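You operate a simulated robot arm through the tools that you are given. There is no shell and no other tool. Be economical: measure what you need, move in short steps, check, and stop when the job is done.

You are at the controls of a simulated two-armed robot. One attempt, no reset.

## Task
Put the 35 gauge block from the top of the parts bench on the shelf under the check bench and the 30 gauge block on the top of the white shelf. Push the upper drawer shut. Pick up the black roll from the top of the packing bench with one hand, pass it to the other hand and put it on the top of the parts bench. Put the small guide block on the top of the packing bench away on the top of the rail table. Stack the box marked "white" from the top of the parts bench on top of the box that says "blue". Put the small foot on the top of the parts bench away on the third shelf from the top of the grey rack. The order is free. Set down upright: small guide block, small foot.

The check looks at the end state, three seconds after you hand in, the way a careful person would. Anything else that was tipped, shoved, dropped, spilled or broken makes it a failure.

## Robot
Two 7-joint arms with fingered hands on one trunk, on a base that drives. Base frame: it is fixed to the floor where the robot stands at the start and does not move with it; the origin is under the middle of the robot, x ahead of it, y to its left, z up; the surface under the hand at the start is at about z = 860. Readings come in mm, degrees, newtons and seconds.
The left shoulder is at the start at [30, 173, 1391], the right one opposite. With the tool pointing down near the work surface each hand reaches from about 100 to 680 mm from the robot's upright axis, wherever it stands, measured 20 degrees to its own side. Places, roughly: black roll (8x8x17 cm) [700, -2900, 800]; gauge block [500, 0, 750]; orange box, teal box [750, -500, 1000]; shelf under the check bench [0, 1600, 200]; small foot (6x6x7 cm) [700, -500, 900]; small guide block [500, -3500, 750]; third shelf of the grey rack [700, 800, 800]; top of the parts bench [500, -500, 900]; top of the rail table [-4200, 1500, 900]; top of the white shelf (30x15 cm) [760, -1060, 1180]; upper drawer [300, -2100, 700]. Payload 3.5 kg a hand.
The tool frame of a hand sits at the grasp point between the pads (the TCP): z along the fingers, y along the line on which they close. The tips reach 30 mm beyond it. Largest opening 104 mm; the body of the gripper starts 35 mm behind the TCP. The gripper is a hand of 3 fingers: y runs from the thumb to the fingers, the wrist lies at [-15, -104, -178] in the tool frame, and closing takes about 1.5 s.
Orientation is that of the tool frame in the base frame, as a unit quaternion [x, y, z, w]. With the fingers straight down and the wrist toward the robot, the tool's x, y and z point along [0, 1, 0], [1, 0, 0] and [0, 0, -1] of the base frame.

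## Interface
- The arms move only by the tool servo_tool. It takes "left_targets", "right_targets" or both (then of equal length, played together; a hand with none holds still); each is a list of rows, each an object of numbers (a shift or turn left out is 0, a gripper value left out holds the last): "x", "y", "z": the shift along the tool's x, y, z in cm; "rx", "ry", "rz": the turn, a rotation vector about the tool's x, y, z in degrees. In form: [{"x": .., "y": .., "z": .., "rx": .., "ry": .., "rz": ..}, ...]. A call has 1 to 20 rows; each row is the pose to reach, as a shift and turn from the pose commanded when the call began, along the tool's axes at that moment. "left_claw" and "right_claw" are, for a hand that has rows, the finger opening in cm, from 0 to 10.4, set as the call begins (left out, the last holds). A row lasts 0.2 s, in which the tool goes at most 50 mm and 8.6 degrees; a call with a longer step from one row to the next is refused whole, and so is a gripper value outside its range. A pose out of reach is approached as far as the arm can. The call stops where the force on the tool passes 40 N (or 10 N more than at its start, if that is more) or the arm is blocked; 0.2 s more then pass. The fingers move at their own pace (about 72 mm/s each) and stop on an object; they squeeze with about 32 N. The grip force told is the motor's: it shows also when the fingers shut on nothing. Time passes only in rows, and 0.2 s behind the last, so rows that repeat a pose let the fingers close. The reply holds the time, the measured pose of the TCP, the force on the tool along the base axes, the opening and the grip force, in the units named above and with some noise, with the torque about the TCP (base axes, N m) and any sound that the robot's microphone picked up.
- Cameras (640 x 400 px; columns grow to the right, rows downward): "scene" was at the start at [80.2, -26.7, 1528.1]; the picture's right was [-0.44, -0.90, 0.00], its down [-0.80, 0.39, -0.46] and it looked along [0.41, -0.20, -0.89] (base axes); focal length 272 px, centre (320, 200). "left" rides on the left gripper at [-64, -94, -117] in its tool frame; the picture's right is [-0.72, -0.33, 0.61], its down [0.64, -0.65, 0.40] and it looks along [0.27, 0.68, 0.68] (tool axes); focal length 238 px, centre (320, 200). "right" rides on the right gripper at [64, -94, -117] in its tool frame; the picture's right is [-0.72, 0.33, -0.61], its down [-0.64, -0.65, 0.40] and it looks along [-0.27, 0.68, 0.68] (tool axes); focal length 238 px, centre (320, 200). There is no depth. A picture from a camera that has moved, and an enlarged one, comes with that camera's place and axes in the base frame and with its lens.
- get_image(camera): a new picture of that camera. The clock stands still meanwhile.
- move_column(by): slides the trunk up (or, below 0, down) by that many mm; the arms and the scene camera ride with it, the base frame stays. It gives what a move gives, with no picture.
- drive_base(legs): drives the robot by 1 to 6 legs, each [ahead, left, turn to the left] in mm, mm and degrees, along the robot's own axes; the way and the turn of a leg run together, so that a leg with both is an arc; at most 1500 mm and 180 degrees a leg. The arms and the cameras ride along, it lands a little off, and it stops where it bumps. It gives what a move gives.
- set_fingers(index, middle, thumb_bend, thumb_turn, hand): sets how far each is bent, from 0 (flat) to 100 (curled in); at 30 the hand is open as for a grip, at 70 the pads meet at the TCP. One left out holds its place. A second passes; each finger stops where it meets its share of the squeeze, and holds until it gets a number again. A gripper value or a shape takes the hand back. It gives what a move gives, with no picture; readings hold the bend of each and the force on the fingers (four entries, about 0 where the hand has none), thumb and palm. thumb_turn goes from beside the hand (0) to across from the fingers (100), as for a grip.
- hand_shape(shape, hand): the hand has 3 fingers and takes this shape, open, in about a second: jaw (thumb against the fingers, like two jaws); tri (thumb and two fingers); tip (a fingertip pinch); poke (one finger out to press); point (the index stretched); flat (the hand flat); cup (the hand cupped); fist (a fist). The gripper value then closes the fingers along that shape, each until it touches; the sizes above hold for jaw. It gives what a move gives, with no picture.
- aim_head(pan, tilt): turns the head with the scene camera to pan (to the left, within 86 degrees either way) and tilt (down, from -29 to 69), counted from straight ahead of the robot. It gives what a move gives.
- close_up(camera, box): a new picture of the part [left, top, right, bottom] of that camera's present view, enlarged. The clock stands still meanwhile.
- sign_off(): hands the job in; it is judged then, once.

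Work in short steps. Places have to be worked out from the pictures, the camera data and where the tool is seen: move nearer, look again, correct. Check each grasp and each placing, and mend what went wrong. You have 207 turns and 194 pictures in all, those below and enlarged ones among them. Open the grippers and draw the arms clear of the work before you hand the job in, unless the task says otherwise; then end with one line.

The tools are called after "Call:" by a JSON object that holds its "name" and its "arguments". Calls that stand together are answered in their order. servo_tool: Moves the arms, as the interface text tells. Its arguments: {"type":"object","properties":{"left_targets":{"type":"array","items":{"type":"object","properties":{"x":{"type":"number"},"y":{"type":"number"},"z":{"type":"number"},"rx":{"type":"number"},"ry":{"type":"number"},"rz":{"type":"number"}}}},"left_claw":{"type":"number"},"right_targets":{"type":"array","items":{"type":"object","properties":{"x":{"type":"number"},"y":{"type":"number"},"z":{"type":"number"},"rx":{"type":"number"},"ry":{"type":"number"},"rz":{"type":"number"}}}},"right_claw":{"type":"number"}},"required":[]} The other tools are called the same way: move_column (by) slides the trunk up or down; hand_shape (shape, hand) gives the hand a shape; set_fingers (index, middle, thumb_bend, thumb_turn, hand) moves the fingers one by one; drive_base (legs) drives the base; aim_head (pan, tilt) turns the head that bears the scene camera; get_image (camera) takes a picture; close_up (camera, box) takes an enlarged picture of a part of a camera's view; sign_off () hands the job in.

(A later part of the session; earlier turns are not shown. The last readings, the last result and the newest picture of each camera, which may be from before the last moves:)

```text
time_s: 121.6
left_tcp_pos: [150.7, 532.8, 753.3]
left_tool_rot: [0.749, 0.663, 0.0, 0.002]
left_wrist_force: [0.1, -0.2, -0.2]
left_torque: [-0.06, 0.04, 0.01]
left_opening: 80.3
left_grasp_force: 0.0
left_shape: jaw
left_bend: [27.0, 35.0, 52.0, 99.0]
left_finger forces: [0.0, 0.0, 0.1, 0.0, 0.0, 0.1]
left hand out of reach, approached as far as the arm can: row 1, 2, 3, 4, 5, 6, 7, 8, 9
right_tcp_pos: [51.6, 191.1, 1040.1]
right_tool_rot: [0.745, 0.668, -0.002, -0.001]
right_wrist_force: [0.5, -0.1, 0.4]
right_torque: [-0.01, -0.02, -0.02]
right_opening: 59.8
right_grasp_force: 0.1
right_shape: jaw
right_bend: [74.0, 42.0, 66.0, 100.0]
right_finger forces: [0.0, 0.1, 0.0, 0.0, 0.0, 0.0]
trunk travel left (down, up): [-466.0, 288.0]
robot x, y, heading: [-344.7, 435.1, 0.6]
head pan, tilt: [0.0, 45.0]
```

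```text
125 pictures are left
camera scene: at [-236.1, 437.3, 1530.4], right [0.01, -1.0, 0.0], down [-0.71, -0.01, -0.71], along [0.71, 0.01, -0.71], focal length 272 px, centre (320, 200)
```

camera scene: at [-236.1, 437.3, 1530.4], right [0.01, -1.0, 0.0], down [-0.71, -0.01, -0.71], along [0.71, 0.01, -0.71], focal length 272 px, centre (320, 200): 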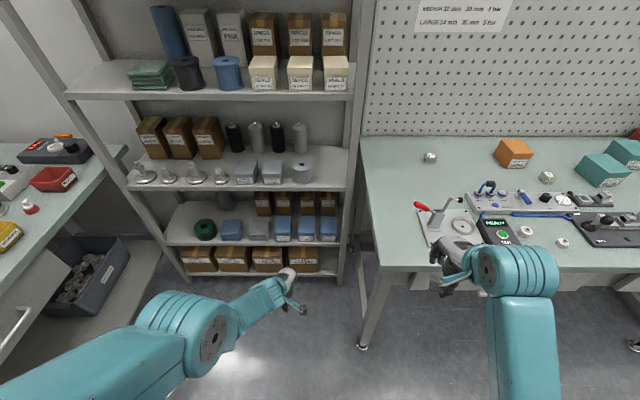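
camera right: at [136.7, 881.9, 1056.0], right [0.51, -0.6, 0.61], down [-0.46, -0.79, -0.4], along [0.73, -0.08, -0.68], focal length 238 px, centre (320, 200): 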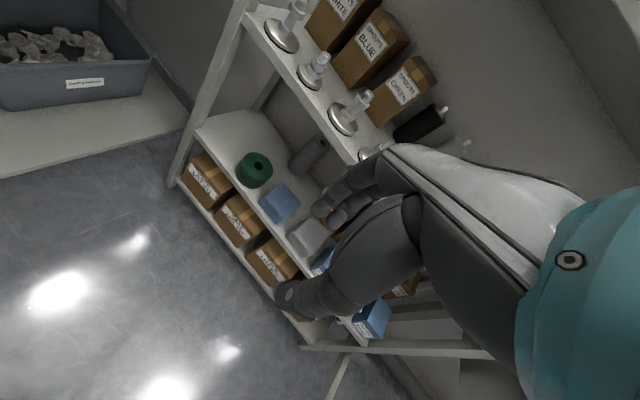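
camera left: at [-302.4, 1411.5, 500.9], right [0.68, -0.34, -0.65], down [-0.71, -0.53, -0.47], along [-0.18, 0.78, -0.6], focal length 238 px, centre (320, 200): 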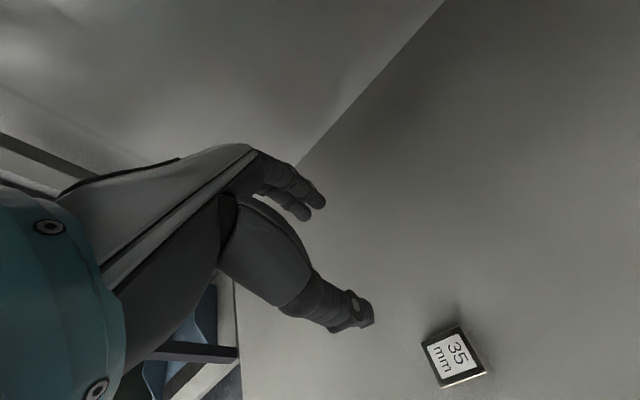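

Call:
{"name": "servo_tool", "arguments": {"left_targets": [{"z": -4}, {"z": -8}, {"z": -12}, {"z": -16}, {"z": -20}, {"z": -24}, {"z": -28}, {"z": -32}, {"z": -32}, {"z": -32}]}}

Call:
{"name": "get_image", "arguments": {"camera": "scene"}}

```text
time_s: 123.8
left_tcp_pos: [315.9, 471.9, 1020.7]
left_tool_rot: [0.748, 0.663, 0.0, 0.0]
left_wrist_force: [-0.1, 0.5, 0.2]
left_torque: [-0.01, 0.02, 0.01]
left_opening: 79.7
left_grasp_force: 0.1
left_shape: jaw
left_bend: [27.0, 35.0, 52.0, 99.0]
left_finger forces: [0.0, 0.0, 0.0, 0.0, 0.1, 0.0]
left hand out of reach, approached as far as the arm can: row 1, 2, 3, 4, 5, 6, 7, 8, 9, 10
right_tcp_pos: [51.7, 190.5, 1040.3]
right_tool_rot: [0.744, 0.668, -0.002, 0.0]
right_wrist_force: [-0.2, -0.3, 0.5]
right_torque: [0.03, -0.03, -0.02]
right_opening: 59.8
right_grasp_force: 0.1
right_shape: jaw
right_bend: [74.0, 42.0, 66.0, 100.0]
right_finger forces: [0.0, 0.0, 0.0, 0.0, 0.0, 0.0]
trunk travel left (down, up): [-466.0, 288.0]
robot x, y, heading: [-342.6, 433.7, 0.2]
head pan, tilt: [0.0, 45.0]
```

```text
124 pictures are left
camera scene: at [-236.4, 437.0, 1530.4], right [0.01, -1.0, 0.0], down [-0.71, -0.01, -0.71], along [0.71, 0.01, -0.71], focal length 272 px, centre (320, 200)
```

scene: 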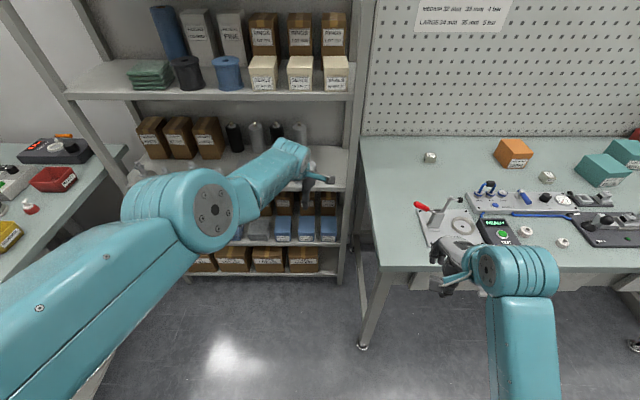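

The left arm is caught in an unfavourable elbow branch. Back off from the rack for free room, then bring it up to shoulder height with fingers forward to let the elbow re-form.

Call:
{"name": "drive_base", "arguments": {"legs": [[-350, 0, 0]]}}

Call:
{"name": "servo_tool", "arguments": {"left_targets": [{"z": -4, "x": 2}, {"z": -8, "x": 4}, {"z": -12, "x": 6}, {"z": -16, "x": 8, "rx": -8}, {"z": -20, "x": 10, "rx": -16}, {"z": -22, "x": 12, "rx": -24}, {"z": -22, "x": 12, "rx": -32}, {"z": -22, "x": 12, "rx": -40}, {"z": -22, "x": 12, "rx": -48}, {"z": -22, "x": 12, "rx": -56}, {"z": -22, "x": 12, "rx": -56}]}}

Call:
{"name": "get_image", "arguments": {"camera": "scene"}}

```text
time_s: 126.2
left_tcp_pos: [-42.5, 469.9, 1022.0]
left_tool_rot: [0.748, 0.664, 0.0, 0.001]
left_wrist_force: [0.2, 0.0, -0.6]
left_torque: [0.03, -0.01, 0.0]
left_opening: 79.9
left_grasp_force: 0.1
left_shape: jaw
left_bend: [27.0, 35.0, 52.0, 99.0]
left_finger forces: [0.0, 0.1, 0.1, 0.0, 0.0, 0.1]
right_tcp_pos: [-305.6, 187.6, 1039.9]
right_tool_rot: [0.743, 0.669, -0.003, 0.0]
right_wrist_force: [-0.3, 0.5, -0.7]
right_torque: [0.02, 0.01, 0.01]
right_opening: 59.8
right_grasp_force: 0.0
right_shape: jaw
right_bend: [74.0, 42.0, 66.0, 100.0]
right_finger forces: [0.1, 0.1, 0.0, 0.1, 0.1, 0.1]
trunk travel left (down, up): [-466.0, 288.0]
robot x, y, heading: [-701.6, 428.9, 0.4]
head pan, tilt: [0.0, 45.0]
```

```text
time_s: 128.6
left_tcp_pos: [90.0, 576.3, 1209.8]
left_tool_rot: [0.651, 0.596, 0.29, 0.37]
left_wrist_force: [-0.2, -0.6, -1.3]
left_torque: [0.08, -0.06, -0.02]
left_opening: 80.0
left_grasp_force: 0.0
left_shape: jaw
left_bend: [27.0, 35.0, 52.0, 99.0]
left_finger forces: [0.1, 0.0, 0.0, 0.1, 0.1, 0.0]
left hand out of reach, approached as far as the arm can: row 1, 2, 3, 4, 5, 6, 7, 8, 9, 10, 11
right_tcp_pos: [-304.8, 188.0, 1040.3]
right_tool_rot: [0.744, 0.668, -0.003, 0.0]
right_wrist_force: [-0.1, -0.6, 0.2]
right_torque: [-0.04, -0.02, 0.05]
right_opening: 59.7
right_grasp_force: 0.0
right_shape: jaw
right_bend: [74.0, 42.0, 66.0, 100.0]
right_finger forces: [0.0, 0.0, 0.0, 0.0, 0.0, 0.0]
trunk travel left (down, up): [-466.0, 288.0]
robot x, y, heading: [-699.5, 432.4, 0.1]
head pan, tilt: [0.0, 45.0]
```

```text
123 pictures are left
camera scene: at [-594.0, 434.6, 1530.5], right [0.01, -1.0, 0.0], down [-0.71, -0.01, -0.71], along [0.71, 0.01, -0.71], focal length 272 px, centre (320, 200)
```

scene: 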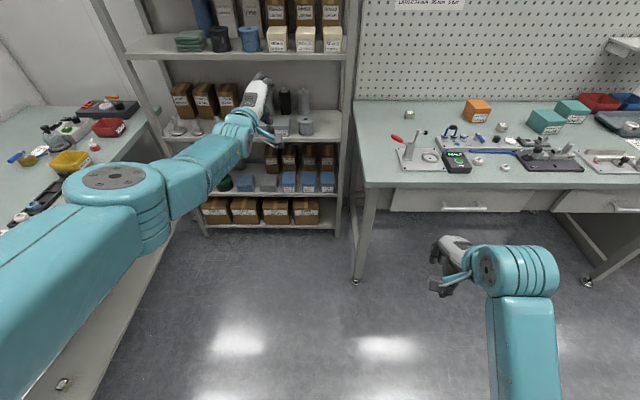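

Now pull straight back toward the shoulder in this posture.

Call:
{"name": "servo_tool", "arguments": {"left_targets": [{"z": -3.3, "y": -2.2}, {"z": -6.6, "y": -4.4}, {"z": -9.9, "y": -6.6}, {"z": -13.2, "y": -8.8}, {"z": -16.6, "y": -11}, {"z": -20, "y": -13.2}, {"z": -23.2, "y": -15.4}, {"z": -26.4, "y": -17.6}, {"z": -26.4, "y": -17.6}, {"z": -26.4, "y": -17.6}]}}

Call:
{"name": "get_image", "arguments": {"camera": "scene"}}

```text
time_s: 130.8
left_tcp_pos: [53.1, 597.2, 1103.9]
left_tool_rot: [0.659, 0.587, 0.312, 0.352]
left_wrist_force: [0.2, -0.1, -0.3]
left_torque: [0.01, 0.0, -0.03]
left_opening: 79.9
left_grasp_force: 0.1
left_shape: jaw
left_bend: [27.0, 35.0, 53.0, 99.0]
left_finger forces: [0.0, 0.0, 0.0, 0.1, 0.0, 0.1]
left hand out of reach, approached as far as the arm can: row 1, 2, 3, 4, 5, 6, 7, 8, 9, 10
right_tcp_pos: [-304.8, 187.8, 1039.8]
right_tool_rot: [0.743, 0.669, -0.002, 0.0]
right_wrist_force: [0.6, 0.2, 0.1]
right_torque: [0.0, 0.03, 0.01]
right_opening: 59.7
right_grasp_force: 0.0
right_shape: jaw
right_bend: [74.0, 42.0, 66.0, 100.0]
right_finger forces: [0.0, 0.0, 0.0, 0.0, 0.1, 0.0]
trunk travel left (down, up): [-466.0, 288.0]
robot x, y, heading: [-702.8, 432.7, 0.7]
head pan, tilt: [0.0, 45.0]
```

```text
122 pictures are left
camera scene: at [-594.0, 434.6, 1530.5], right [0.01, -1.0, 0.0], down [-0.71, -0.01, -0.71], along [0.71, 0.01, -0.71], focal length 272 px, centre (320, 200)
```

scene: 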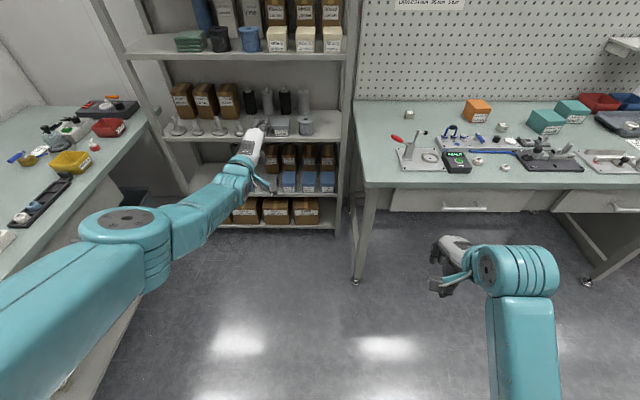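

Try a tangential sweep to the right in this posture, so the elbow (axis vertical now) flexes outward.

Call:
{"name": "servo_tool", "arguments": {"left_targets": [{"x": -4.5}, {"x": -9}, {"x": -13.5}, {"x": -18}, {"x": -22.5}, {"x": -27}, {"x": -31}, {"x": -31}, {"x": -31}]}}

Call:
{"name": "get_image", "arguments": {"camera": "scene"}}

```text
time_s: 132.8
left_tcp_pos: [33.3, 502.4, 1096.5]
left_tool_rot: [0.66, 0.586, 0.311, 0.353]
left_wrist_force: [0.1, -0.6, 0.3]
left_torque: [-0.02, -0.03, -0.02]
left_opening: 80.0
left_grasp_force: 0.0
left_shape: jaw
left_bend: [27.0, 35.0, 53.0, 99.0]
left_finger forces: [0.0, 0.0, 0.0, 0.0, 0.1, 0.0]
left hand out of reach, approached as far as the arm can: row 2, 3, 4, 5, 6, 7, 8, 9
right_tcp_pos: [-305.3, 188.1, 1040.1]
right_tool_rot: [0.744, 0.668, -0.002, 0.0]
right_wrist_force: [0.2, 0.0, -0.4]
right_torque: [-0.01, 0.02, 0.01]
right_opening: 59.7
right_grasp_force: 0.0
right_shape: jaw
right_bend: [74.0, 42.0, 66.0, 100.0]
right_finger forces: [0.0, 0.0, 0.0, 0.0, 0.1, 0.1]
trunk travel left (down, up): [-466.0, 288.0]
robot x, y, heading: [-701.9, 432.4, 0.5]
head pan, tilt: [0.0, 45.0]
```

```text
121 pictures are left
camera scene: at [-594.0, 434.2, 1530.5], right [0.01, -1.0, 0.0], down [-0.71, -0.01, -0.71], along [0.71, 0.01, -0.71], focal length 272 px, centre (320, 200)
```

scene: 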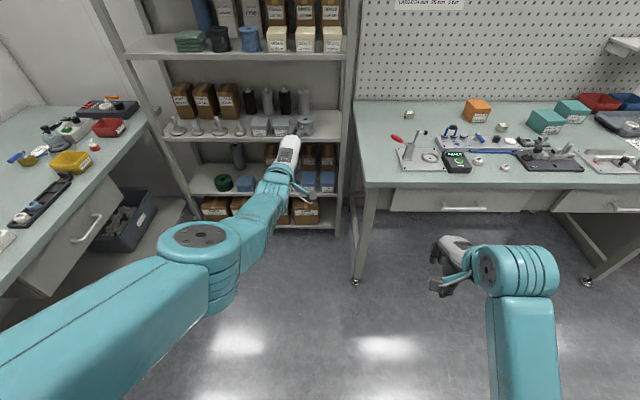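

The elbow flexed (forearm swings left of the upper arm). Now pull back and left at once.

Call:
{"name": "servo_tool", "arguments": {"left_targets": [{"x": 4, "z": -1, "y": -0.7}, {"x": 8, "z": -3, "y": -2}, {"x": 12, "z": -6, "y": -4}, {"x": 16, "z": -8, "y": -5.5}, {"x": 20, "z": -10, "y": -7}, {"x": 24, "z": -12, "y": -8.5}, {"x": 28, "z": -14, "y": -10}, {"x": 30, "z": -16, "y": -11}, {"x": 30, "z": -16, "y": -11}]}}

Call:
{"name": "get_image", "arguments": {"camera": "scene"}}

```text
refused: row 3 steps farther than a row can; nothing moved
```

```text
120 pictures are left
camera scene: at [-594.0, 434.2, 1530.5], right [0.01, -1.0, 0.0], down [-0.71, -0.01, -0.71], along [0.71, 0.01, -0.71], focal length 272 px, centre (320, 200)
```

scene: 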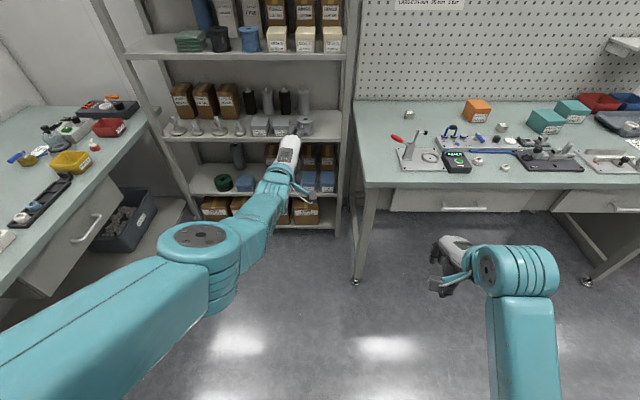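

Call:
{"name": "servo_tool", "arguments": {"left_targets": [{"x": 4, "z": -1, "y": -0.7}, {"x": 7.5, "z": -3, "y": -2}, {"x": 11, "z": -5, "y": -3.3}, {"x": 14.5, "z": -7, "y": -4.6}, {"x": 18, "z": -9, "y": -6}, {"x": 21.5, "z": -11, "y": -7.4}, {"x": 25, "z": -13, "y": -8.8}, {"x": 28, "z": -15, "y": -10}, {"x": 28, "z": -15, "y": -10}]}}

Call:
{"name": "get_image", "arguments": {"camera": "scene"}}

```text
time_s: 134.8
left_tcp_pos: [-119.5, 792.6, 1086.6]
left_tool_rot: [0.66, 0.587, 0.311, 0.351]
left_wrist_force: [0.0, -0.7, -0.1]
left_torque: [-0.01, -0.01, 0.01]
left_opening: 79.9
left_grasp_force: 0.0
left_shape: jaw
left_bend: [27.0, 35.0, 53.0, 99.0]
left_finger forces: [0.1, 0.0, 0.1, 0.0, 0.0, 0.0]
right_tcp_pos: [-304.8, 187.7, 1040.0]
right_tool_rot: [0.744, 0.669, -0.003, -0.001]
right_wrist_force: [0.3, -0.6, -0.2]
right_torque: [0.02, -0.01, -0.01]
right_opening: 59.7
right_grasp_force: 0.0
right_shape: jaw
right_bend: [74.0, 42.0, 66.0, 100.0]
right_finger forces: [0.0, 0.0, 0.0, 0.1, 0.0, 0.0]
trunk travel left (down, up): [-466.0, 288.0]
robot x, y, heading: [-701.9, 432.9, 0.7]
head pan, tilt: [0.0, 45.0]
```

```text
119 pictures are left
camera scene: at [-593.7, 433.8, 1530.4], right [0.01, -1.0, 0.0], down [-0.71, -0.01, -0.71], along [0.71, 0.01, -0.71], focal length 272 px, centre (320, 200)
```

scene: 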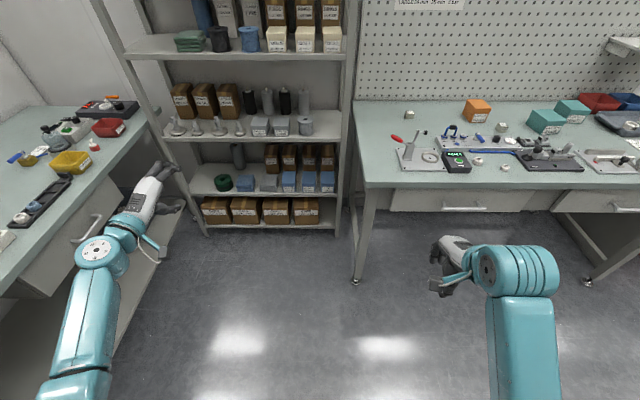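

The left arm is free again. Bring it back to a normal ready pose with the fingers down.

Call:
{"name": "servo_tool", "arguments": {"left_targets": [{"rx": 8}, {"rx": 16}, {"x": -2, "y": -2, "z": -3, "rx": 24}, {"x": -4, "y": -4, "z": -6, "rx": 32}, {"x": -6, "y": -6, "z": -9, "rx": 40}, {"x": -8, "y": -8, "z": -12, "rx": 48}, {"x": -10, "y": -9, "z": -14, "rx": 56}, {"x": -12, "y": -10, "z": -15, "rx": 56}, {"x": -12, "y": -10, "z": -15, "rx": 56}]}}

Call:
{"name": "get_image", "arguments": {"camera": "scene"}}

```text
time_s: 136.8
left_tcp_pos: [-313.5, 694.3, 1087.8]
left_tool_rot: [0.748, 0.664, 0.0, 0.0]
left_wrist_force: [0.4, -0.6, -0.3]
left_torque: [-0.02, 0.03, 0.03]
left_opening: 79.9
left_grasp_force: 0.0
left_shape: jaw
left_bend: [27.0, 35.0, 53.0, 99.0]
left_finger forces: [0.0, 0.0, 0.0, 0.0, 0.1, 0.1]
right_tcp_pos: [-304.8, 188.6, 1040.2]
right_tool_rot: [0.743, 0.669, -0.003, -0.001]
right_wrist_force: [0.5, -0.5, -0.5]
right_torque: [0.03, -0.04, 0.01]
right_opening: 59.6
right_grasp_force: 0.1
right_shape: jaw
right_bend: [74.0, 42.0, 66.0, 100.0]
right_finger forces: [0.0, 0.0, 0.1, 0.1, 0.0, 0.1]
trunk travel left (down, up): [-466.0, 288.0]
robot x, y, heading: [-698.2, 431.7, 0.5]
head pan, tilt: [0.0, 45.0]
```

```text
118 pictures are left
camera scene: at [-593.5, 434.4, 1530.4], right [0.01, -1.0, 0.0], down [-0.71, -0.01, -0.71], along [0.71, 0.01, -0.71], focal length 272 px, centre (320, 200)
```

scene: 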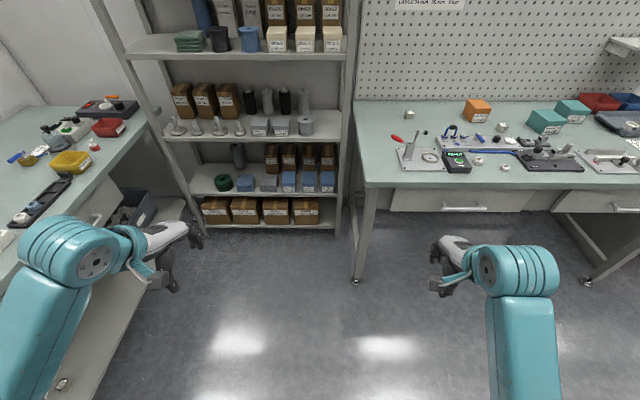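

Both arms ready. Drive to the parts bench for the 30 block (near [649,2]).

Call:
{"name": "drive_base", "arguments": {"legs": [[0, -225, 0], [690, 0, 0]]}}

Call:
{"name": "get_image", "arguments": {"camera": "right"}}

Call:
{"name": "aim_head", "arguments": {"pan": -10, "tilt": 55}}

Call:
{"name": "get_image", "arguments": {"camera": "scene"}}

```text
time_s: 141.9
left_tcp_pos: [362.6, 464.0, 1087.9]
left_tool_rot: [0.752, 0.66, 0.0, 0.001]
left_wrist_force: [0.1, 0.2, 0.4]
left_torque: [0.02, 0.01, 0.02]
left_opening: 79.9
left_grasp_force: 0.1
left_shape: jaw
left_bend: [27.0, 35.0, 53.0, 99.0]
left_finger forces: [0.1, 0.0, 0.0, 0.1, 0.0, 0.0]
right_tcp_pos: [364.8, -41.1, 1040.0]
right_tool_rot: [0.747, 0.664, -0.003, 0.0]
right_wrist_force: [-0.2, 0.3, 0.1]
right_torque: [0.01, 0.01, -0.01]
right_opening: 59.8
right_grasp_force: 0.1
right_shape: jaw
right_bend: [74.0, 42.0, 66.0, 100.0]
right_finger forces: [0.0, 0.0, 0.0, 0.0, 0.0, 0.0]
trunk travel left (down, up): [-466.0, 288.0]
robot x, y, heading: [-27.3, 207.2, -0.2]
head pan, tilt: [0.0, 45.0]
stopped in leg 2: the robot was blocked; the commanded pose is now the measured one
```

```text
117 pictures are left
camera right: at [279.6, 34.7, 1158.0], right [0.24, -0.75, 0.61], down [-0.73, -0.56, -0.4], along [0.64, -0.35, -0.68], focal length 238 px, centre (320, 200)
```

right: 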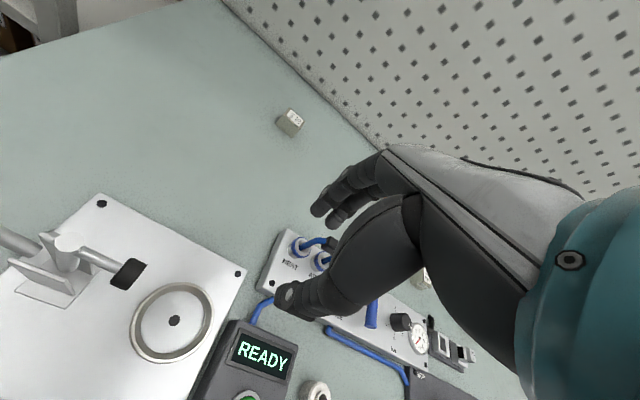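

```text
time_s: 142.7
left_tcp_pos: [363.4, 464.6, 1088.2]
left_tool_rot: [0.752, 0.659, 0.0, 0.0]
left_wrist_force: [0.1, -0.3, 0.7]
left_torque: [-0.01, 0.01, -0.03]
left_opening: 79.8
left_grasp_force: 0.1
left_shape: jaw
left_bend: [27.0, 35.0, 53.0, 99.0]
left_finger forces: [0.1, 0.0, 0.0, 0.1, 0.0, 0.1]
right_tcp_pos: [365.1, -41.0, 1040.1]
right_tool_rot: [0.748, 0.664, -0.003, 0.0]
right_wrist_force: [-0.1, -0.1, 0.5]
right_torque: [-0.03, 0.01, -0.01]
right_opening: 59.7
right_grasp_force: 0.1
right_shape: jaw
right_bend: [74.0, 42.0, 66.0, 100.0]
right_finger forces: [0.0, 0.0, 0.0, 0.0, 0.1, 0.1]
trunk travel left (down, up): [-466.0, 288.0]
robot x, y, heading: [-27.9, 209.9, -0.3]
head pan, tilt: [-10.0, 55.0]
```

```text
116 pictures are left
camera scene: at [68.7, 196.2, 1517.1], right [-0.18, -0.98, 0.0], down [-0.81, 0.14, -0.57], along [0.56, -0.1, -0.82], focal length 272 px, centre (320, 200)
```

scene: 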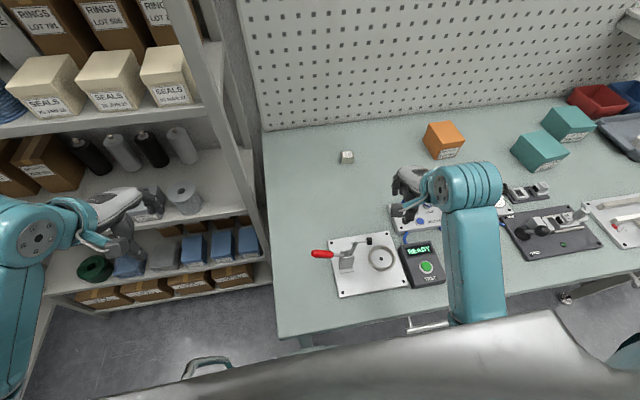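

Blocked by the bench at x≈-27; fine, back off 10 mm. The 30 block is at about [646,7]; move the right hand over toward it, raised, then lower the trunk for reach.

Call:
{"name": "drive_base", "arguments": {"legs": [[-12, 0, 0]]}}

Call:
{"name": "servo_tool", "arguments": {"right_targets": [{"x": 1.2, "y": 3.6, "z": -1.5}, {"x": 2.4, "y": 7.2, "z": -3}, {"x": 3.6, "y": 10.8, "z": -4.5}, {"x": 4.8, "y": 14.4, "z": -6}, {"x": 6, "y": 18, "z": -7.5}, {"x": 7.2, "y": 21.8, "z": -9}, {"x": 7.2, "y": 21.8, "z": -9}]}}

```text
time_s: 143.4
left_tcp_pos: [350.7, 463.1, 1087.5]
left_tool_rot: [0.752, 0.659, -0.001, 0.0]
left_wrist_force: [-0.4, 0.6, -0.7]
left_torque: [-0.01, 0.01, 0.01]
left_opening: 80.2
left_grasp_force: 0.0
left_shape: jaw
left_bend: [27.0, 35.0, 53.0, 99.0]
left_finger forces: [0.0, 0.1, 0.0, 0.0, 0.1, 0.0]
right_tcp_pos: [352.2, -40.2, 1040.3]
right_tool_rot: [0.748, 0.664, -0.002, 0.0]
right_wrist_force: [-0.1, 0.2, 0.5]
right_torque: [0.01, 0.03, -0.04]
right_opening: 59.7
right_grasp_force: 0.1
right_shape: jaw
right_bend: [74.0, 42.0, 66.0, 100.0]
right_finger forces: [0.1, 0.0, 0.0, 0.0, 0.0, 0.0]
trunk travel left (down, up): [-466.0, 288.0]
robot x, y, heading: [-40.0, 207.4, -0.4]
head pan, tilt: [-10.0, 55.0]
```

```text
time_s: 145.0
left_tcp_pos: [351.0, 465.4, 1088.6]
left_tool_rot: [0.752, 0.66, 0.0, 0.001]
left_wrist_force: [0.2, -0.3, 0.8]
left_torque: [0.0, 0.01, 0.01]
left_opening: 80.0
left_grasp_force: 0.0
left_shape: jaw
left_bend: [27.0, 35.0, 53.0, 99.0]
left_finger forces: [0.0, 0.0, 0.0, 0.0, 0.0, 0.0]
right_tcp_pos: [578.5, 9.5, 1128.0]
right_tool_rot: [0.748, 0.664, -0.002, 0.001]
right_wrist_force: [0.3, -0.1, -0.4]
right_torque: [-0.06, 0.0, -0.01]
right_opening: 59.7
right_grasp_force: 0.1
right_shape: jaw
right_bend: [74.0, 41.0, 66.0, 100.0]
right_finger forces: [0.0, 0.0, 0.0, 0.0, 0.1, 0.1]
trunk travel left (down, up): [-466.0, 288.0]
robot x, y, heading: [-42.4, 205.7, -0.1]
head pan, tilt: [-10.0, 55.0]
```

Call:
{"name": "move_column", "arguments": {"by": -150}}

Call:
{"name": "get_image", "arguments": {"camera": "right"}}

Call:
{"name": "close_up", "arguments": {"camera": "right", "box": [200, 150, 400, 300]}}

```text
time_s: 146.8
left_tcp_pos: [349.5, 464.6, 938.3]
left_tool_rot: [0.752, 0.659, -0.001, 0.001]
left_wrist_force: [0.0, -0.4, -0.1]
left_torque: [-0.01, 0.02, 0.02]
left_opening: 80.0
left_grasp_force: 0.0
left_shape: jaw
left_bend: [27.0, 35.0, 53.0, 99.0]
left_finger forces: [0.0, 0.0, 0.0, 0.0, 0.0, 0.1]
right_tcp_pos: [578.1, 4.7, 979.8]
right_tool_rot: [0.748, 0.663, -0.002, 0.001]
right_wrist_force: [0.6, 0.1, 0.4]
right_torque: [0.04, 0.03, 0.0]
right_opening: 59.8
right_grasp_force: 0.1
right_shape: jaw
right_bend: [74.0, 41.0, 66.0, 100.0]
right_finger forces: [0.1, 0.1, 0.0, 0.0, 0.0, 0.1]
trunk travel left (down, up): [-316.0, 438.0]
robot x, y, heading: [-43.5, 207.7, -0.3]
head pan, tilt: [-10.0, 55.0]
```

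```text
115 pictures are left
camera right: at [493.2, 80.7, 1097.2], right [0.24, -0.75, 0.61], down [-0.73, -0.56, -0.4], along [0.64, -0.35, -0.68], focal length 238 px, centre (320, 200)
```

right: 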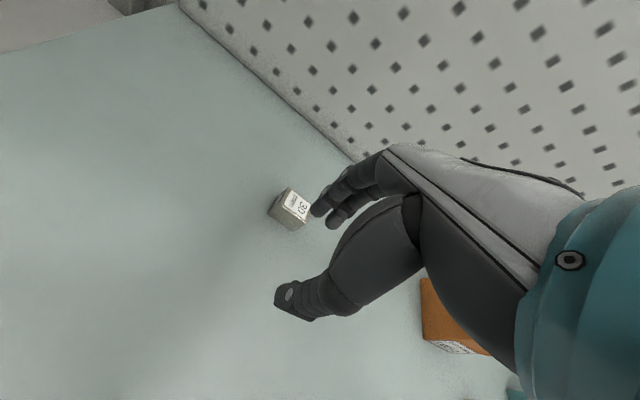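

```text
2.67 times, centred on (300, 225) of right
camera zoom: at [493.2, 80.7, 1097.2], right [0.24, -0.75, 0.61], down [-0.73, -0.56, -0.4], along [0.64, -0.35, -0.68], focal length 636 px, centre (373, 133)
```

zoom: 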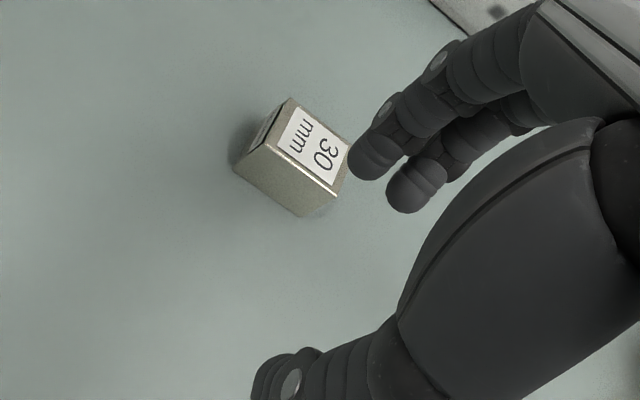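

The 30 block is axis-aligned, about [655,0]. Square the hand and move over it at z≈945.

Call:
{"name": "servo_tool", "arguments": {"right_targets": [{"x": 0.2, "y": 4, "z": 0, "rz": -6.7}, {"x": 0.4, "y": 7.6, "z": 1, "rz": -6.7}, {"x": 0.4, "y": 7.6, "z": 3.5, "rz": -6.7}, {"x": 0.4, "y": 7.6, "z": 3.5, "rz": -6.7}]}}

Call:
{"name": "close_up", "arguments": {"camera": "right", "box": [200, 150, 440, 330]}}

Call:
{"name": "close_up", "arguments": {"camera": "scene", "box": [280, 90, 440, 210]}}

```text
time_s: 147.8
left_tcp_pos: [349.8, 465.4, 936.2]
left_tool_rot: [0.752, 0.659, 0.0, 0.001]
left_wrist_force: [-0.4, 0.2, 0.9]
left_torque: [0.01, -0.01, -0.02]
left_opening: 80.1
left_grasp_force: 0.0
left_shape: jaw
left_bend: [27.0, 35.0, 53.0, 99.0]
left_finger forces: [0.0, 0.0, 0.0, 0.0, 0.0, 0.0]
right_tcp_pos: [654.7, 3.1, 943.9]
right_tool_rot: [0.708, 0.706, -0.003, 0.0]
right_wrist_force: [0.2, 1.2, 0.6]
right_torque: [0.0, 0.01, -0.01]
right_opening: 59.8
right_grasp_force: 0.1
right_shape: jaw
right_bend: [74.0, 41.0, 66.0, 100.0]
right_finger forces: [0.0, 0.0, 0.0, 0.0, 0.0, 0.0]
trunk travel left (down, up): [-316.0, 438.0]
robot x, y, heading: [-38.9, 208.5, -0.0]
head pan, tilt: [-10.0, 55.0]
```

```text
2.22 times, centred on (320, 240) of right
camera zoom: at [562.3, 67.9, 1061.8], right [0.33, -0.72, 0.61], down [-0.66, -0.64, -0.4], along [0.68, -0.27, -0.68], focal length 530 px, centre (320, 111)
```

zoom: 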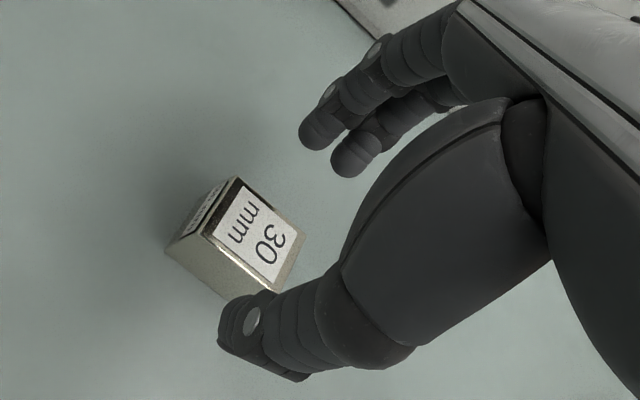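

```text
3.33 times, centred on (360, 150) of scene
camera zoom: at [94.4, 196.2, 1365.7], right [-0.18, -0.98, 0.0], down [-0.81, 0.14, -0.57], along [0.56, -0.1, -0.82], focal length 906 px, centre (187, 367)
```

zoom: 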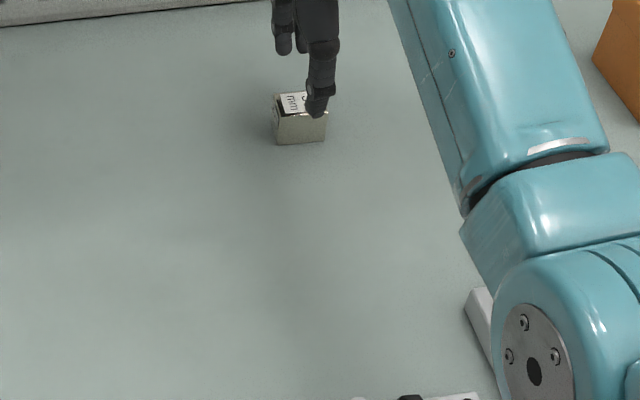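

Block centre ≈[659,1]; shift 5 mm ahead and go down to z≈896, then close.

Call:
{"name": "servo_tool", "arguments": {"right_targets": [{"y": 0.5, "z": 2}, {"y": 0.5, "z": 4}, {"y": 0.5, "z": 4.8}, {"y": 0.5, "z": 4.8}]}}

Call:
{"name": "servo_tool", "arguments": {"right_targets": [{}, {}, {}, {}, {}, {}, {}], "right_claw": 0.5}}

Call:
{"name": "close_up", "arguments": {"camera": "right", "box": [200, 150, 440, 330]}}

```text
time_s: 148.8
left_tcp_pos: [350.2, 464.4, 936.9]
left_tool_rot: [0.752, 0.659, 0.0, 0.0]
left_wrist_force: [-1.0, 0.1, -0.3]
left_torque: [-0.02, -0.02, -0.01]
left_opening: 80.1
left_grasp_force: 0.0
left_shape: jaw
left_bend: [27.0, 35.0, 53.0, 99.0]
left_finger forces: [0.0, 0.0, 0.0, 0.0, 0.1, 0.1]
right_tcp_pos: [659.1, 1.4, 895.4]
right_tool_rot: [0.708, 0.706, -0.003, -0.001]
right_wrist_force: [-0.1, -0.2, -0.5]
right_torque: [0.0, 0.0, 0.0]
right_opening: 59.8
right_grasp_force: 0.2
right_shape: jaw
right_bend: [74.0, 41.0, 66.0, 100.0]
right_finger forces: [0.0, 0.1, 0.0, 0.0, 0.1, 0.1]
trunk travel left (down, up): [-316.0, 438.0]
robot x, y, heading: [-42.4, 205.6, -0.4]
head pan, tilt: [-10.0, 55.0]
```

```text
time_s: 150.3
left_tcp_pos: [351.0, 465.0, 937.7]
left_tool_rot: [0.752, 0.659, -0.001, 0.001]
left_wrist_force: [0.1, 1.0, 0.8]
left_torque: [0.0, -0.03, 0.0]
left_opening: 79.9
left_grasp_force: 0.0
left_shape: jaw
left_bend: [27.0, 35.0, 53.0, 99.0]
left_finger forces: [0.0, 0.0, 0.0, 0.0, 0.1, 0.0]
right_tcp_pos: [659.3, -0.4, 896.1]
right_tool_rot: [0.708, 0.706, -0.003, 0.0]
right_wrist_force: [-0.7, -0.3, -0.1]
right_torque: [-0.02, -0.03, -0.03]
right_opening: 24.4
right_grasp_force: 32.2
right_shape: jaw
right_bend: [74.0, 57.0, 74.0, 100.0]
right_finger forces: [19.0, 9.9, 0.0, 0.0, 28.8, 0.1]
trunk travel left (down, up): [-316.0, 438.0]
robot x, y, heading: [-42.0, 206.8, -0.3]
head pan, tilt: [-10.0, 55.0]
```

```text
2.22 times, centred on (320, 240) of right
camera zoom: at [566.2, 65.4, 1013.8], right [0.33, -0.72, 0.61], down [-0.66, -0.64, -0.4], along [0.68, -0.27, -0.68], focal length 530 px, centre (320, 111)
```

zoom: 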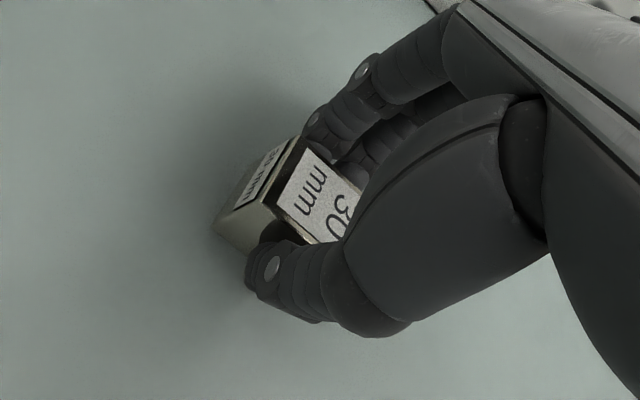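

The 30 block is held. Lift by raising the trunk, then back off the bench.

Call:
{"name": "move_column", "arguments": {"by": 170}}

Call:
{"name": "drive_base", "arguments": {"legs": [[-200, 0, 0], [0, -1080, 0]]}}

Call:
{"name": "aim_head", "arguments": {"pan": -15, "tilt": 30}}

Call:
{"name": "get_image", "arguments": {"camera": "scene"}}

```text
time_s: 152.3
left_tcp_pos: [351.1, 465.5, 1106.6]
left_tool_rot: [0.752, 0.659, -0.001, -0.001]
left_wrist_force: [-0.2, 0.4, -0.4]
left_torque: [0.01, 0.02, -0.02]
left_opening: 80.1
left_grasp_force: 0.0
left_shape: jaw
left_bend: [27.0, 35.0, 53.0, 99.0]
left_finger forces: [0.0, 0.0, 0.0, 0.0, 0.1, 0.1]
right_tcp_pos: [656.3, 0.2, 1068.9]
right_tool_rot: [0.708, 0.706, -0.001, 0.001]
right_wrist_force: [0.7, -0.1, -2.2]
right_torque: [0.03, 0.01, -0.02]
right_opening: 24.3
right_grasp_force: 32.6
right_shape: jaw
right_bend: [74.0, 57.0, 74.0, 100.0]
right_finger forces: [18.8, 9.9, 0.1, 0.1, 28.8, 0.0]
trunk travel left (down, up): [-486.0, 268.0]
robot x, y, heading: [-42.0, 206.3, -0.3]
head pan, tilt: [-10.0, 55.0]
```

```text
time_s: 159.0
left_tcp_pos: [147.9, -631.2, 1107.2]
left_tool_rot: [0.758, 0.653, -0.001, 0.001]
left_wrist_force: [0.1, -0.1, 0.5]
left_torque: [0.01, 0.02, 0.03]
left_opening: 80.0
left_grasp_force: 0.0
left_shape: jaw
left_bend: [27.0, 35.0, 53.0, 99.0]
left_finger forces: [0.0, 0.0, 0.0, 0.0, 0.0, 0.0]
right_tcp_pos: [445.6, -1101.7, 1069.6]
right_tool_rot: [0.714, 0.7, 0.0, 0.001]
right_wrist_force: [-0.2, 0.1, -2.4]
right_torque: [-0.02, -0.01, 0.01]
right_opening: 24.1
right_grasp_force: 32.3
right_shape: jaw
right_bend: [74.0, 57.0, 74.0, 100.0]
right_finger forces: [18.7, 9.9, 0.0, 0.0, 28.7, 0.0]
trunk travel left (down, up): [-486.0, 268.0]
robot x, y, heading: [-246.5, -884.0, -1.5]
head pan, tilt: [-10.0, 55.0]
```

```text
time_s: 159.9
left_tcp_pos: [149.1, -630.1, 1108.5]
left_tool_rot: [0.758, 0.653, -0.001, 0.0]
left_wrist_force: [0.0, 1.4, 0.3]
left_torque: [-0.02, -0.01, 0.07]
left_opening: 79.9
left_grasp_force: 0.0
left_shape: jaw
left_bend: [27.0, 35.0, 53.0, 99.0]
left_finger forces: [0.1, 0.0, 0.0, 0.1, 0.1, 0.0]
right_tcp_pos: [446.5, -1101.7, 1068.9]
right_tool_rot: [0.714, 0.7, 0.0, 0.001]
right_wrist_force: [-0.6, -0.4, -3.1]
right_torque: [0.02, 0.01, -0.02]
right_opening: 24.0
right_grasp_force: 31.8
right_shape: jaw
right_bend: [74.0, 57.0, 74.0, 100.0]
right_finger forces: [18.9, 9.9, 0.0, 0.0, 28.7, 0.1]
trunk travel left (down, up): [-486.0, 268.0]
robot x, y, heading: [-246.7, -879.9, -1.1]
head pan, tilt: [-15.0, 30.0]
```

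```text
110 pictures are left
camera scene: at [-137.4, -905.6, 1573.1], right [-0.28, -0.96, 0.0], down [-0.48, 0.14, -0.87], along [0.83, -0.24, -0.5], focal length 272 px, centre (320, 200)
```

scene: 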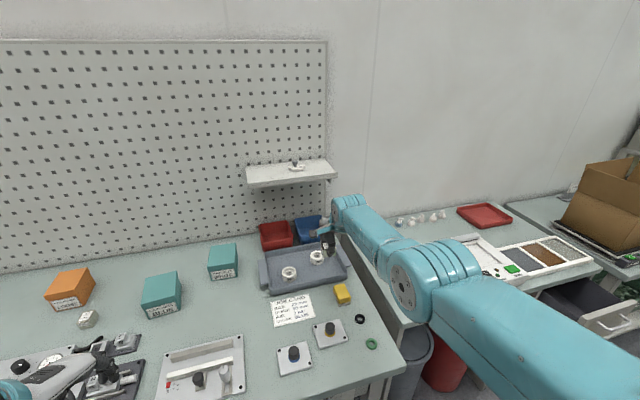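

The white shelf spans about x 675–825, y −900…−1200, z≈1180, with a small item at its back. Raise the hand well before approaching, lowering the trunk in between for reach.

Call:
{"name": "servo_tool", "arguments": {"right_targets": [{"y": -2, "z": -4}, {"y": -4, "z": -8}, {"y": -6, "z": -12}, {"y": -8, "z": -16}, {"y": -8, "z": -20}, {"y": -8, "z": -20}]}}

Call:
{"name": "move_column", "arguments": {"by": -120}}

Call:
{"name": "servo_tool", "arguments": {"right_targets": [{"z": -4}, {"z": -8}, {"z": -12}, {"z": -13}, {"z": -13}], "left_targets": [{"z": -4}, {"z": -8}, {"z": -12}, {"z": -13}, {"z": -13}]}}

```text
time_s: 161.3
left_tcp_pos: [147.9, -630.0, 1107.9]
left_tool_rot: [0.758, 0.653, -0.001, 0.001]
left_wrist_force: [0.7, -0.3, 0.5]
left_torque: [0.0, -0.02, 0.0]
left_opening: 79.9
left_grasp_force: 0.2
left_shape: jaw
left_bend: [27.0, 35.0, 53.0, 99.0]
left_finger forces: [0.0, 0.0, 0.0, 0.0, 0.1, 0.0]
right_tcp_pos: [366.1, -1098.5, 1270.3]
right_tool_rot: [0.714, 0.701, -0.001, 0.002]
right_wrist_force: [-0.6, -0.5, -2.7]
right_torque: [0.01, -0.02, 0.01]
right_opening: 24.2
right_grasp_force: 32.2
right_shape: jaw
right_bend: [74.0, 57.0, 74.0, 100.0]
right_finger forces: [18.7, 9.8, 0.1, 0.0, 28.7, 0.0]
trunk travel left (down, up): [-486.0, 268.0]
robot x, y, heading: [-247.7, -881.5, -1.3]
head pan, tilt: [-15.0, 30.0]
```

```text
time_s: 162.8
left_tcp_pos: [147.9, -631.8, 987.9]
left_tool_rot: [0.758, 0.653, 0.0, 0.001]
left_wrist_force: [-0.4, 0.5, -0.2]
left_torque: [0.02, -0.03, -0.02]
left_opening: 80.2
left_grasp_force: 0.1
left_shape: jaw
left_bend: [27.0, 35.0, 53.0, 99.0]
left_finger forces: [0.0, 0.1, 0.0, 0.1, 0.1, 0.0]
right_tcp_pos: [366.1, -1100.0, 1149.2]
right_tool_rot: [0.714, 0.701, 0.001, 0.002]
right_wrist_force: [-0.3, -0.3, -3.1]
right_torque: [-0.03, -0.01, 0.01]
right_opening: 24.2
right_grasp_force: 31.7
right_shape: jaw
right_bend: [74.0, 57.0, 74.0, 100.0]
right_finger forces: [18.7, 9.7, 0.0, 0.0, 28.7, 0.1]
trunk travel left (down, up): [-366.0, 388.0]
robot x, y, heading: [-250.5, -880.2, -1.1]
head pan, tilt: [-15.0, 30.0]
```

```text
time_s: 164.0
left_tcp_pos: [148.8, -632.1, 1116.7]
left_tool_rot: [0.757, 0.653, 0.0, 0.0]
left_wrist_force: [-0.7, -0.1, -0.9]
left_torque: [0.0, -0.01, 0.02]
left_opening: 80.2
left_grasp_force: 0.0
left_shape: jaw
left_bend: [27.0, 35.0, 53.0, 99.0]
left_finger forces: [0.0, 0.0, 0.1, 0.1, 0.0, 0.0]
right_tcp_pos: [366.2, -1098.2, 1279.4]
right_tool_rot: [0.714, 0.701, 0.0, 0.001]
right_wrist_force: [0.5, -0.3, -2.8]
right_torque: [0.02, 0.0, 0.0]
right_opening: 24.2
right_grasp_force: 32.2
right_shape: jaw
right_bend: [74.0, 57.0, 74.0, 100.0]
right_finger forces: [18.5, 9.7, 0.1, 0.0, 28.4, 0.0]
trunk travel left (down, up): [-366.0, 388.0]
robot x, y, heading: [-249.8, -879.7, -1.1]
head pan, tilt: [-15.0, 30.0]
```

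Drive forward 225 and left 105 to bring the block in front of the shelf.

Call:
{"name": "drive_base", "arguments": {"legs": [[0, 105, 1], [225, 0, 0]]}}

Call:
{"name": "get_image", "arguments": {"camera": "right"}}

Call:
{"name": "aim_head", "arguments": {"pan": -25, "tilt": 15}}

Call:
{"name": "get_image", "arguments": {"camera": "scene"}}

```text
time_s: 166.5
left_tcp_pos: [365.5, -515.7, 1116.3]
left_tool_rot: [0.751, 0.66, -0.001, -0.001]
left_wrist_force: [0.3, -0.7, -0.3]
left_torque: [0.0, -0.01, -0.02]
left_opening: 80.1
left_grasp_force: 0.0
left_shape: jaw
left_bend: [27.0, 35.0, 53.0, 99.0]
left_finger forces: [0.0, 0.0, 0.1, 0.0, 0.0, 0.1]
right_tcp_pos: [592.1, -979.5, 1279.6]
right_tool_rot: [0.707, 0.707, -0.001, 0.002]
right_wrist_force: [-0.3, -0.4, -2.4]
right_torque: [0.01, 0.02, 0.02]
right_opening: 24.0
right_grasp_force: 31.7
right_shape: jaw
right_bend: [74.0, 57.0, 74.0, 100.0]
right_finger forces: [18.8, 9.9, 0.0, 0.0, 28.5, 0.0]
trunk travel left (down, up): [-366.0, 388.0]
robot x, y, heading: [-25.5, -775.5, -0.2]
head pan, tilt: [-15.0, 30.0]
```

```text
109 pictures are left
camera right: at [498.6, -914.3, 1396.1], right [0.33, -0.72, 0.62], down [-0.65, -0.64, -0.4], along [0.68, -0.27, -0.68], focal length 238 px, centre (320, 200)
```

right: 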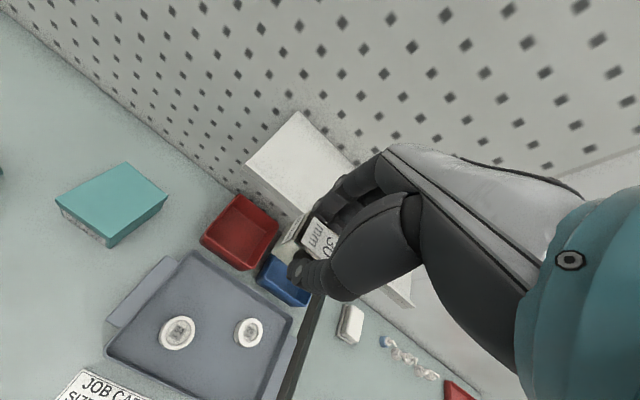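

```text
time_s: 167.3
left_tcp_pos: [365.3, -516.2, 1116.7]
left_tool_rot: [0.751, 0.66, 0.0, 0.0]
left_wrist_force: [-0.3, 0.5, -0.2]
left_torque: [0.02, 0.0, -0.02]
left_opening: 80.0
left_grasp_force: 0.1
left_shape: jaw
left_bend: [27.0, 35.0, 53.0, 99.0]
left_finger forces: [0.0, 0.0, 0.1, 0.0, 0.0, 0.1]
right_tcp_pos: [592.3, -978.3, 1278.2]
right_tool_rot: [0.708, 0.707, -0.001, 0.002]
right_wrist_force: [0.7, 0.1, -2.1]
right_torque: [0.02, 0.0, 0.01]
right_opening: 24.3
right_grasp_force: 31.8
right_shape: jaw
right_bend: [74.0, 57.0, 74.0, 100.0]
right_finger forces: [18.7, 9.9, 0.0, 0.1, 28.5, 0.0]
trunk travel left (down, up): [-366.0, 388.0]
robot x, y, heading: [-26.1, -772.1, -0.1]
head pan, tilt: [-25.0, 15.0]
```

```text
108 pictures are left
camera scene: at [106.4, -811.5, 1476.4], right [-0.42, -0.91, 0.0], down [-0.24, 0.11, -0.97], along [0.87, -0.41, -0.26], focal length 272 px, centre (320, 200)
```

scene: 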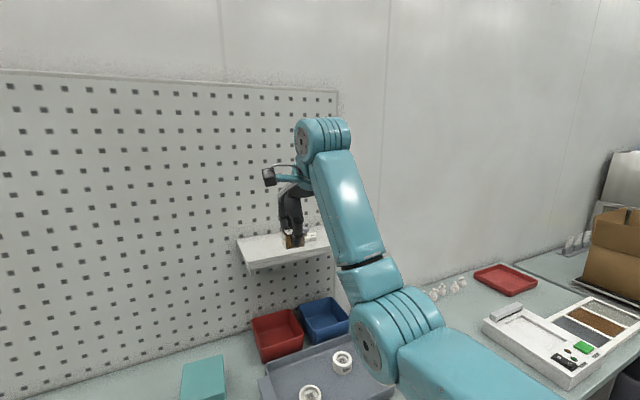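

Shelf is x 680–823, left end y −901. Drive 25 mm more ahead, then extend to about [717,−962] staying above it.

Call:
{"name": "drive_base", "arguments": {"legs": [[25, 0, 0]]}}

Call:
{"name": "servo_tool", "arguments": {"right_targets": [{"x": 1, "y": 3}, {"x": 1.7, "y": 6}, {"x": 1.7, "y": 9.5, "z": 0}, {"x": 1.7, "y": 9.5, "z": 2}, {"x": 1.7, "y": 9.5, "z": 3.5}, {"x": 1.7, "y": 9.5, "z": 3.5}]}}

Call:
{"name": "get_image", "arguments": {"camera": "right"}}

Call:
{"name": "close_up", "arguments": {"camera": "scene", "box": [210, 180, 370, 300]}}

```text
time_s: 168.1
left_tcp_pos: [391.5, -516.6, 1115.7]
left_tool_rot: [0.751, 0.66, -0.002, 0.0]
left_wrist_force: [1.0, -0.1, 0.9]
left_torque: [0.01, -0.01, -0.01]
left_opening: 79.9
left_grasp_force: 0.1
left_shape: jaw
left_bend: [27.0, 35.0, 53.0, 99.0]
left_finger forces: [0.0, 0.0, 0.0, 0.1, 0.0, 0.0]
right_tcp_pos: [616.8, -979.2, 1277.4]
right_tool_rot: [0.707, 0.707, -0.001, 0.002]
right_wrist_force: [0.6, 1.1, -3.1]
right_torque: [-0.02, 0.01, -0.02]
right_opening: 23.9
right_grasp_force: 32.2
right_shape: jaw
right_bend: [74.0, 57.0, 74.0, 100.0]
right_finger forces: [18.7, 9.9, 0.1, 0.0, 28.5, 0.0]
trunk travel left (down, up): [-366.0, 388.0]
robot x, y, heading: [-3.3, -772.9, -0.1]
head pan, tilt: [-25.0, 15.0]
```

```text
time_s: 169.5
left_tcp_pos: [389.8, -516.6, 1115.0]
left_tool_rot: [0.751, 0.66, -0.001, 0.001]
left_wrist_force: [0.8, 0.3, 0.4]
left_torque: [0.0, 0.0, 0.0]
left_opening: 80.1
left_grasp_force: 0.0
left_shape: jaw
left_bend: [27.0, 35.0, 53.0, 99.0]
left_finger forces: [0.0, 0.1, 0.0, 0.0, 0.0, 0.0]
right_tcp_pos: [710.4, -963.3, 1245.7]
right_tool_rot: [0.708, 0.706, -0.002, 0.002]
right_wrist_force: [0.2, -0.8, -3.1]
right_torque: [0.0, 0.03, 0.03]
right_opening: 23.5
right_grasp_force: 32.2
right_shape: jaw
right_bend: [74.0, 57.0, 74.0, 100.0]
right_finger forces: [18.7, 9.8, 0.0, 0.1, 28.5, 0.0]
right hand out of reach, approached as far as the arm can: row 3
trunk travel left (down, up): [-366.0, 388.0]
robot x, y, heading: [-4.0, -771.0, -0.1]
head pan, tilt: [-25.0, 15.0]
```

```text
107 pictures are left
camera right: at [617.7, -897.7, 1362.5], right [0.33, -0.72, 0.62], down [-0.65, -0.64, -0.4], along [0.68, -0.27, -0.68], focal length 238 px, centre (320, 200)
```

right: 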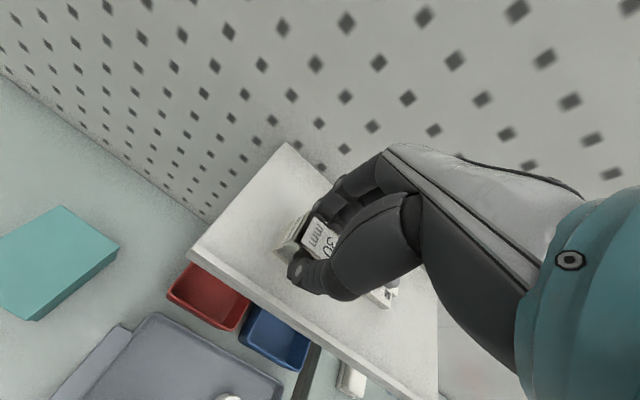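

```text
3.33 times, centred on (290, 240) of scene
camera zoom: at [131.8, -811.6, 1476.5], right [-0.42, -0.91, 0.0], down [-0.23, 0.11, -0.97], along [0.87, -0.41, -0.26], focal length 906 px, centre (420, 67)
```

zoom: 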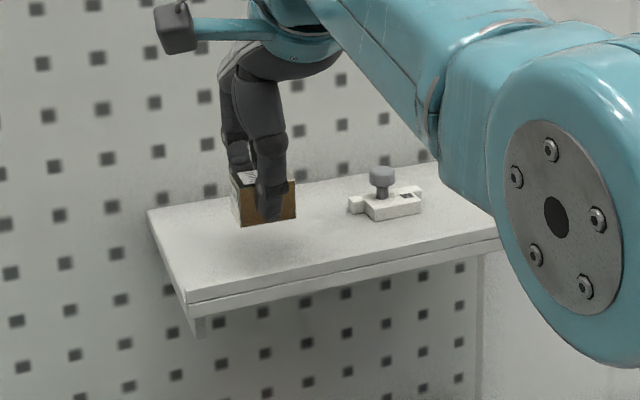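

Hovering over the shelf's left half, margin to the front edge ≈20 mm or more. Lower gently.

Call:
{"name": "servo_tool", "arguments": {"right_targets": [{"y": 0.4, "z": 1}, {"y": 0.6, "z": 2.2}, {"y": 0.6, "z": 2.2}]}}

Call:
{"name": "servo_tool", "arguments": {"right_targets": [{"z": 0.3}, {"z": 0.6}, {"z": 0.6}]}}

```text
time_s: 170.3
left_tcp_pos: [390.3, -516.2, 1116.2]
left_tool_rot: [0.751, 0.66, 0.0, 0.0]
left_wrist_force: [-0.5, 0.5, -1.3]
left_torque: [0.04, 0.0, 0.0]
left_opening: 80.0
left_grasp_force: 0.0
left_shape: jaw
left_bend: [27.0, 35.0, 53.0, 99.0]
left_finger forces: [0.0, 0.1, 0.0, 0.1, 0.0, 0.0]
right_tcp_pos: [717.9, -963.2, 1223.3]
right_tool_rot: [0.708, 0.707, -0.002, 0.002]
right_wrist_force: [-0.6, -0.3, -2.1]
right_torque: [0.03, 0.01, -0.05]
right_opening: 23.9
right_grasp_force: 32.1
right_shape: jaw
right_bend: [74.0, 57.0, 74.0, 100.0]
right_finger forces: [18.5, 9.9, 0.0, 0.1, 28.5, 0.0]
trunk travel left (down, up): [-366.0, 388.0]
robot x, y, heading: [-4.3, -774.1, -0.1]
head pan, tilt: [-25.0, 15.0]
```

```text
time_s: 171.1
left_tcp_pos: [390.6, -515.8, 1116.5]
left_tool_rot: [0.751, 0.66, 0.0, 0.001]
left_wrist_force: [-0.2, -0.6, 0.5]
left_torque: [-0.03, -0.01, 0.01]
left_opening: 80.1
left_grasp_force: 0.1
left_shape: jaw
left_bend: [27.0, 35.0, 53.0, 99.0]
left_finger forces: [0.0, 0.0, 0.0, 0.0, 0.0, 0.0]
right_tcp_pos: [718.2, -963.3, 1216.8]
right_tool_rot: [0.707, 0.707, -0.001, 0.001]
right_wrist_force: [0.6, 0.0, -2.0]
right_torque: [0.01, 0.0, 0.0]
right_opening: 23.8
right_grasp_force: 32.1
right_shape: jaw
right_bend: [74.0, 57.0, 74.0, 100.0]
right_finger forces: [18.7, 9.7, 0.0, 0.0, 28.4, 0.0]
trunk travel left (down, up): [-366.0, 388.0]
robot x, y, heading: [-4.6, -768.4, -0.2]
head pan, tilt: [-25.0, 15.0]
```

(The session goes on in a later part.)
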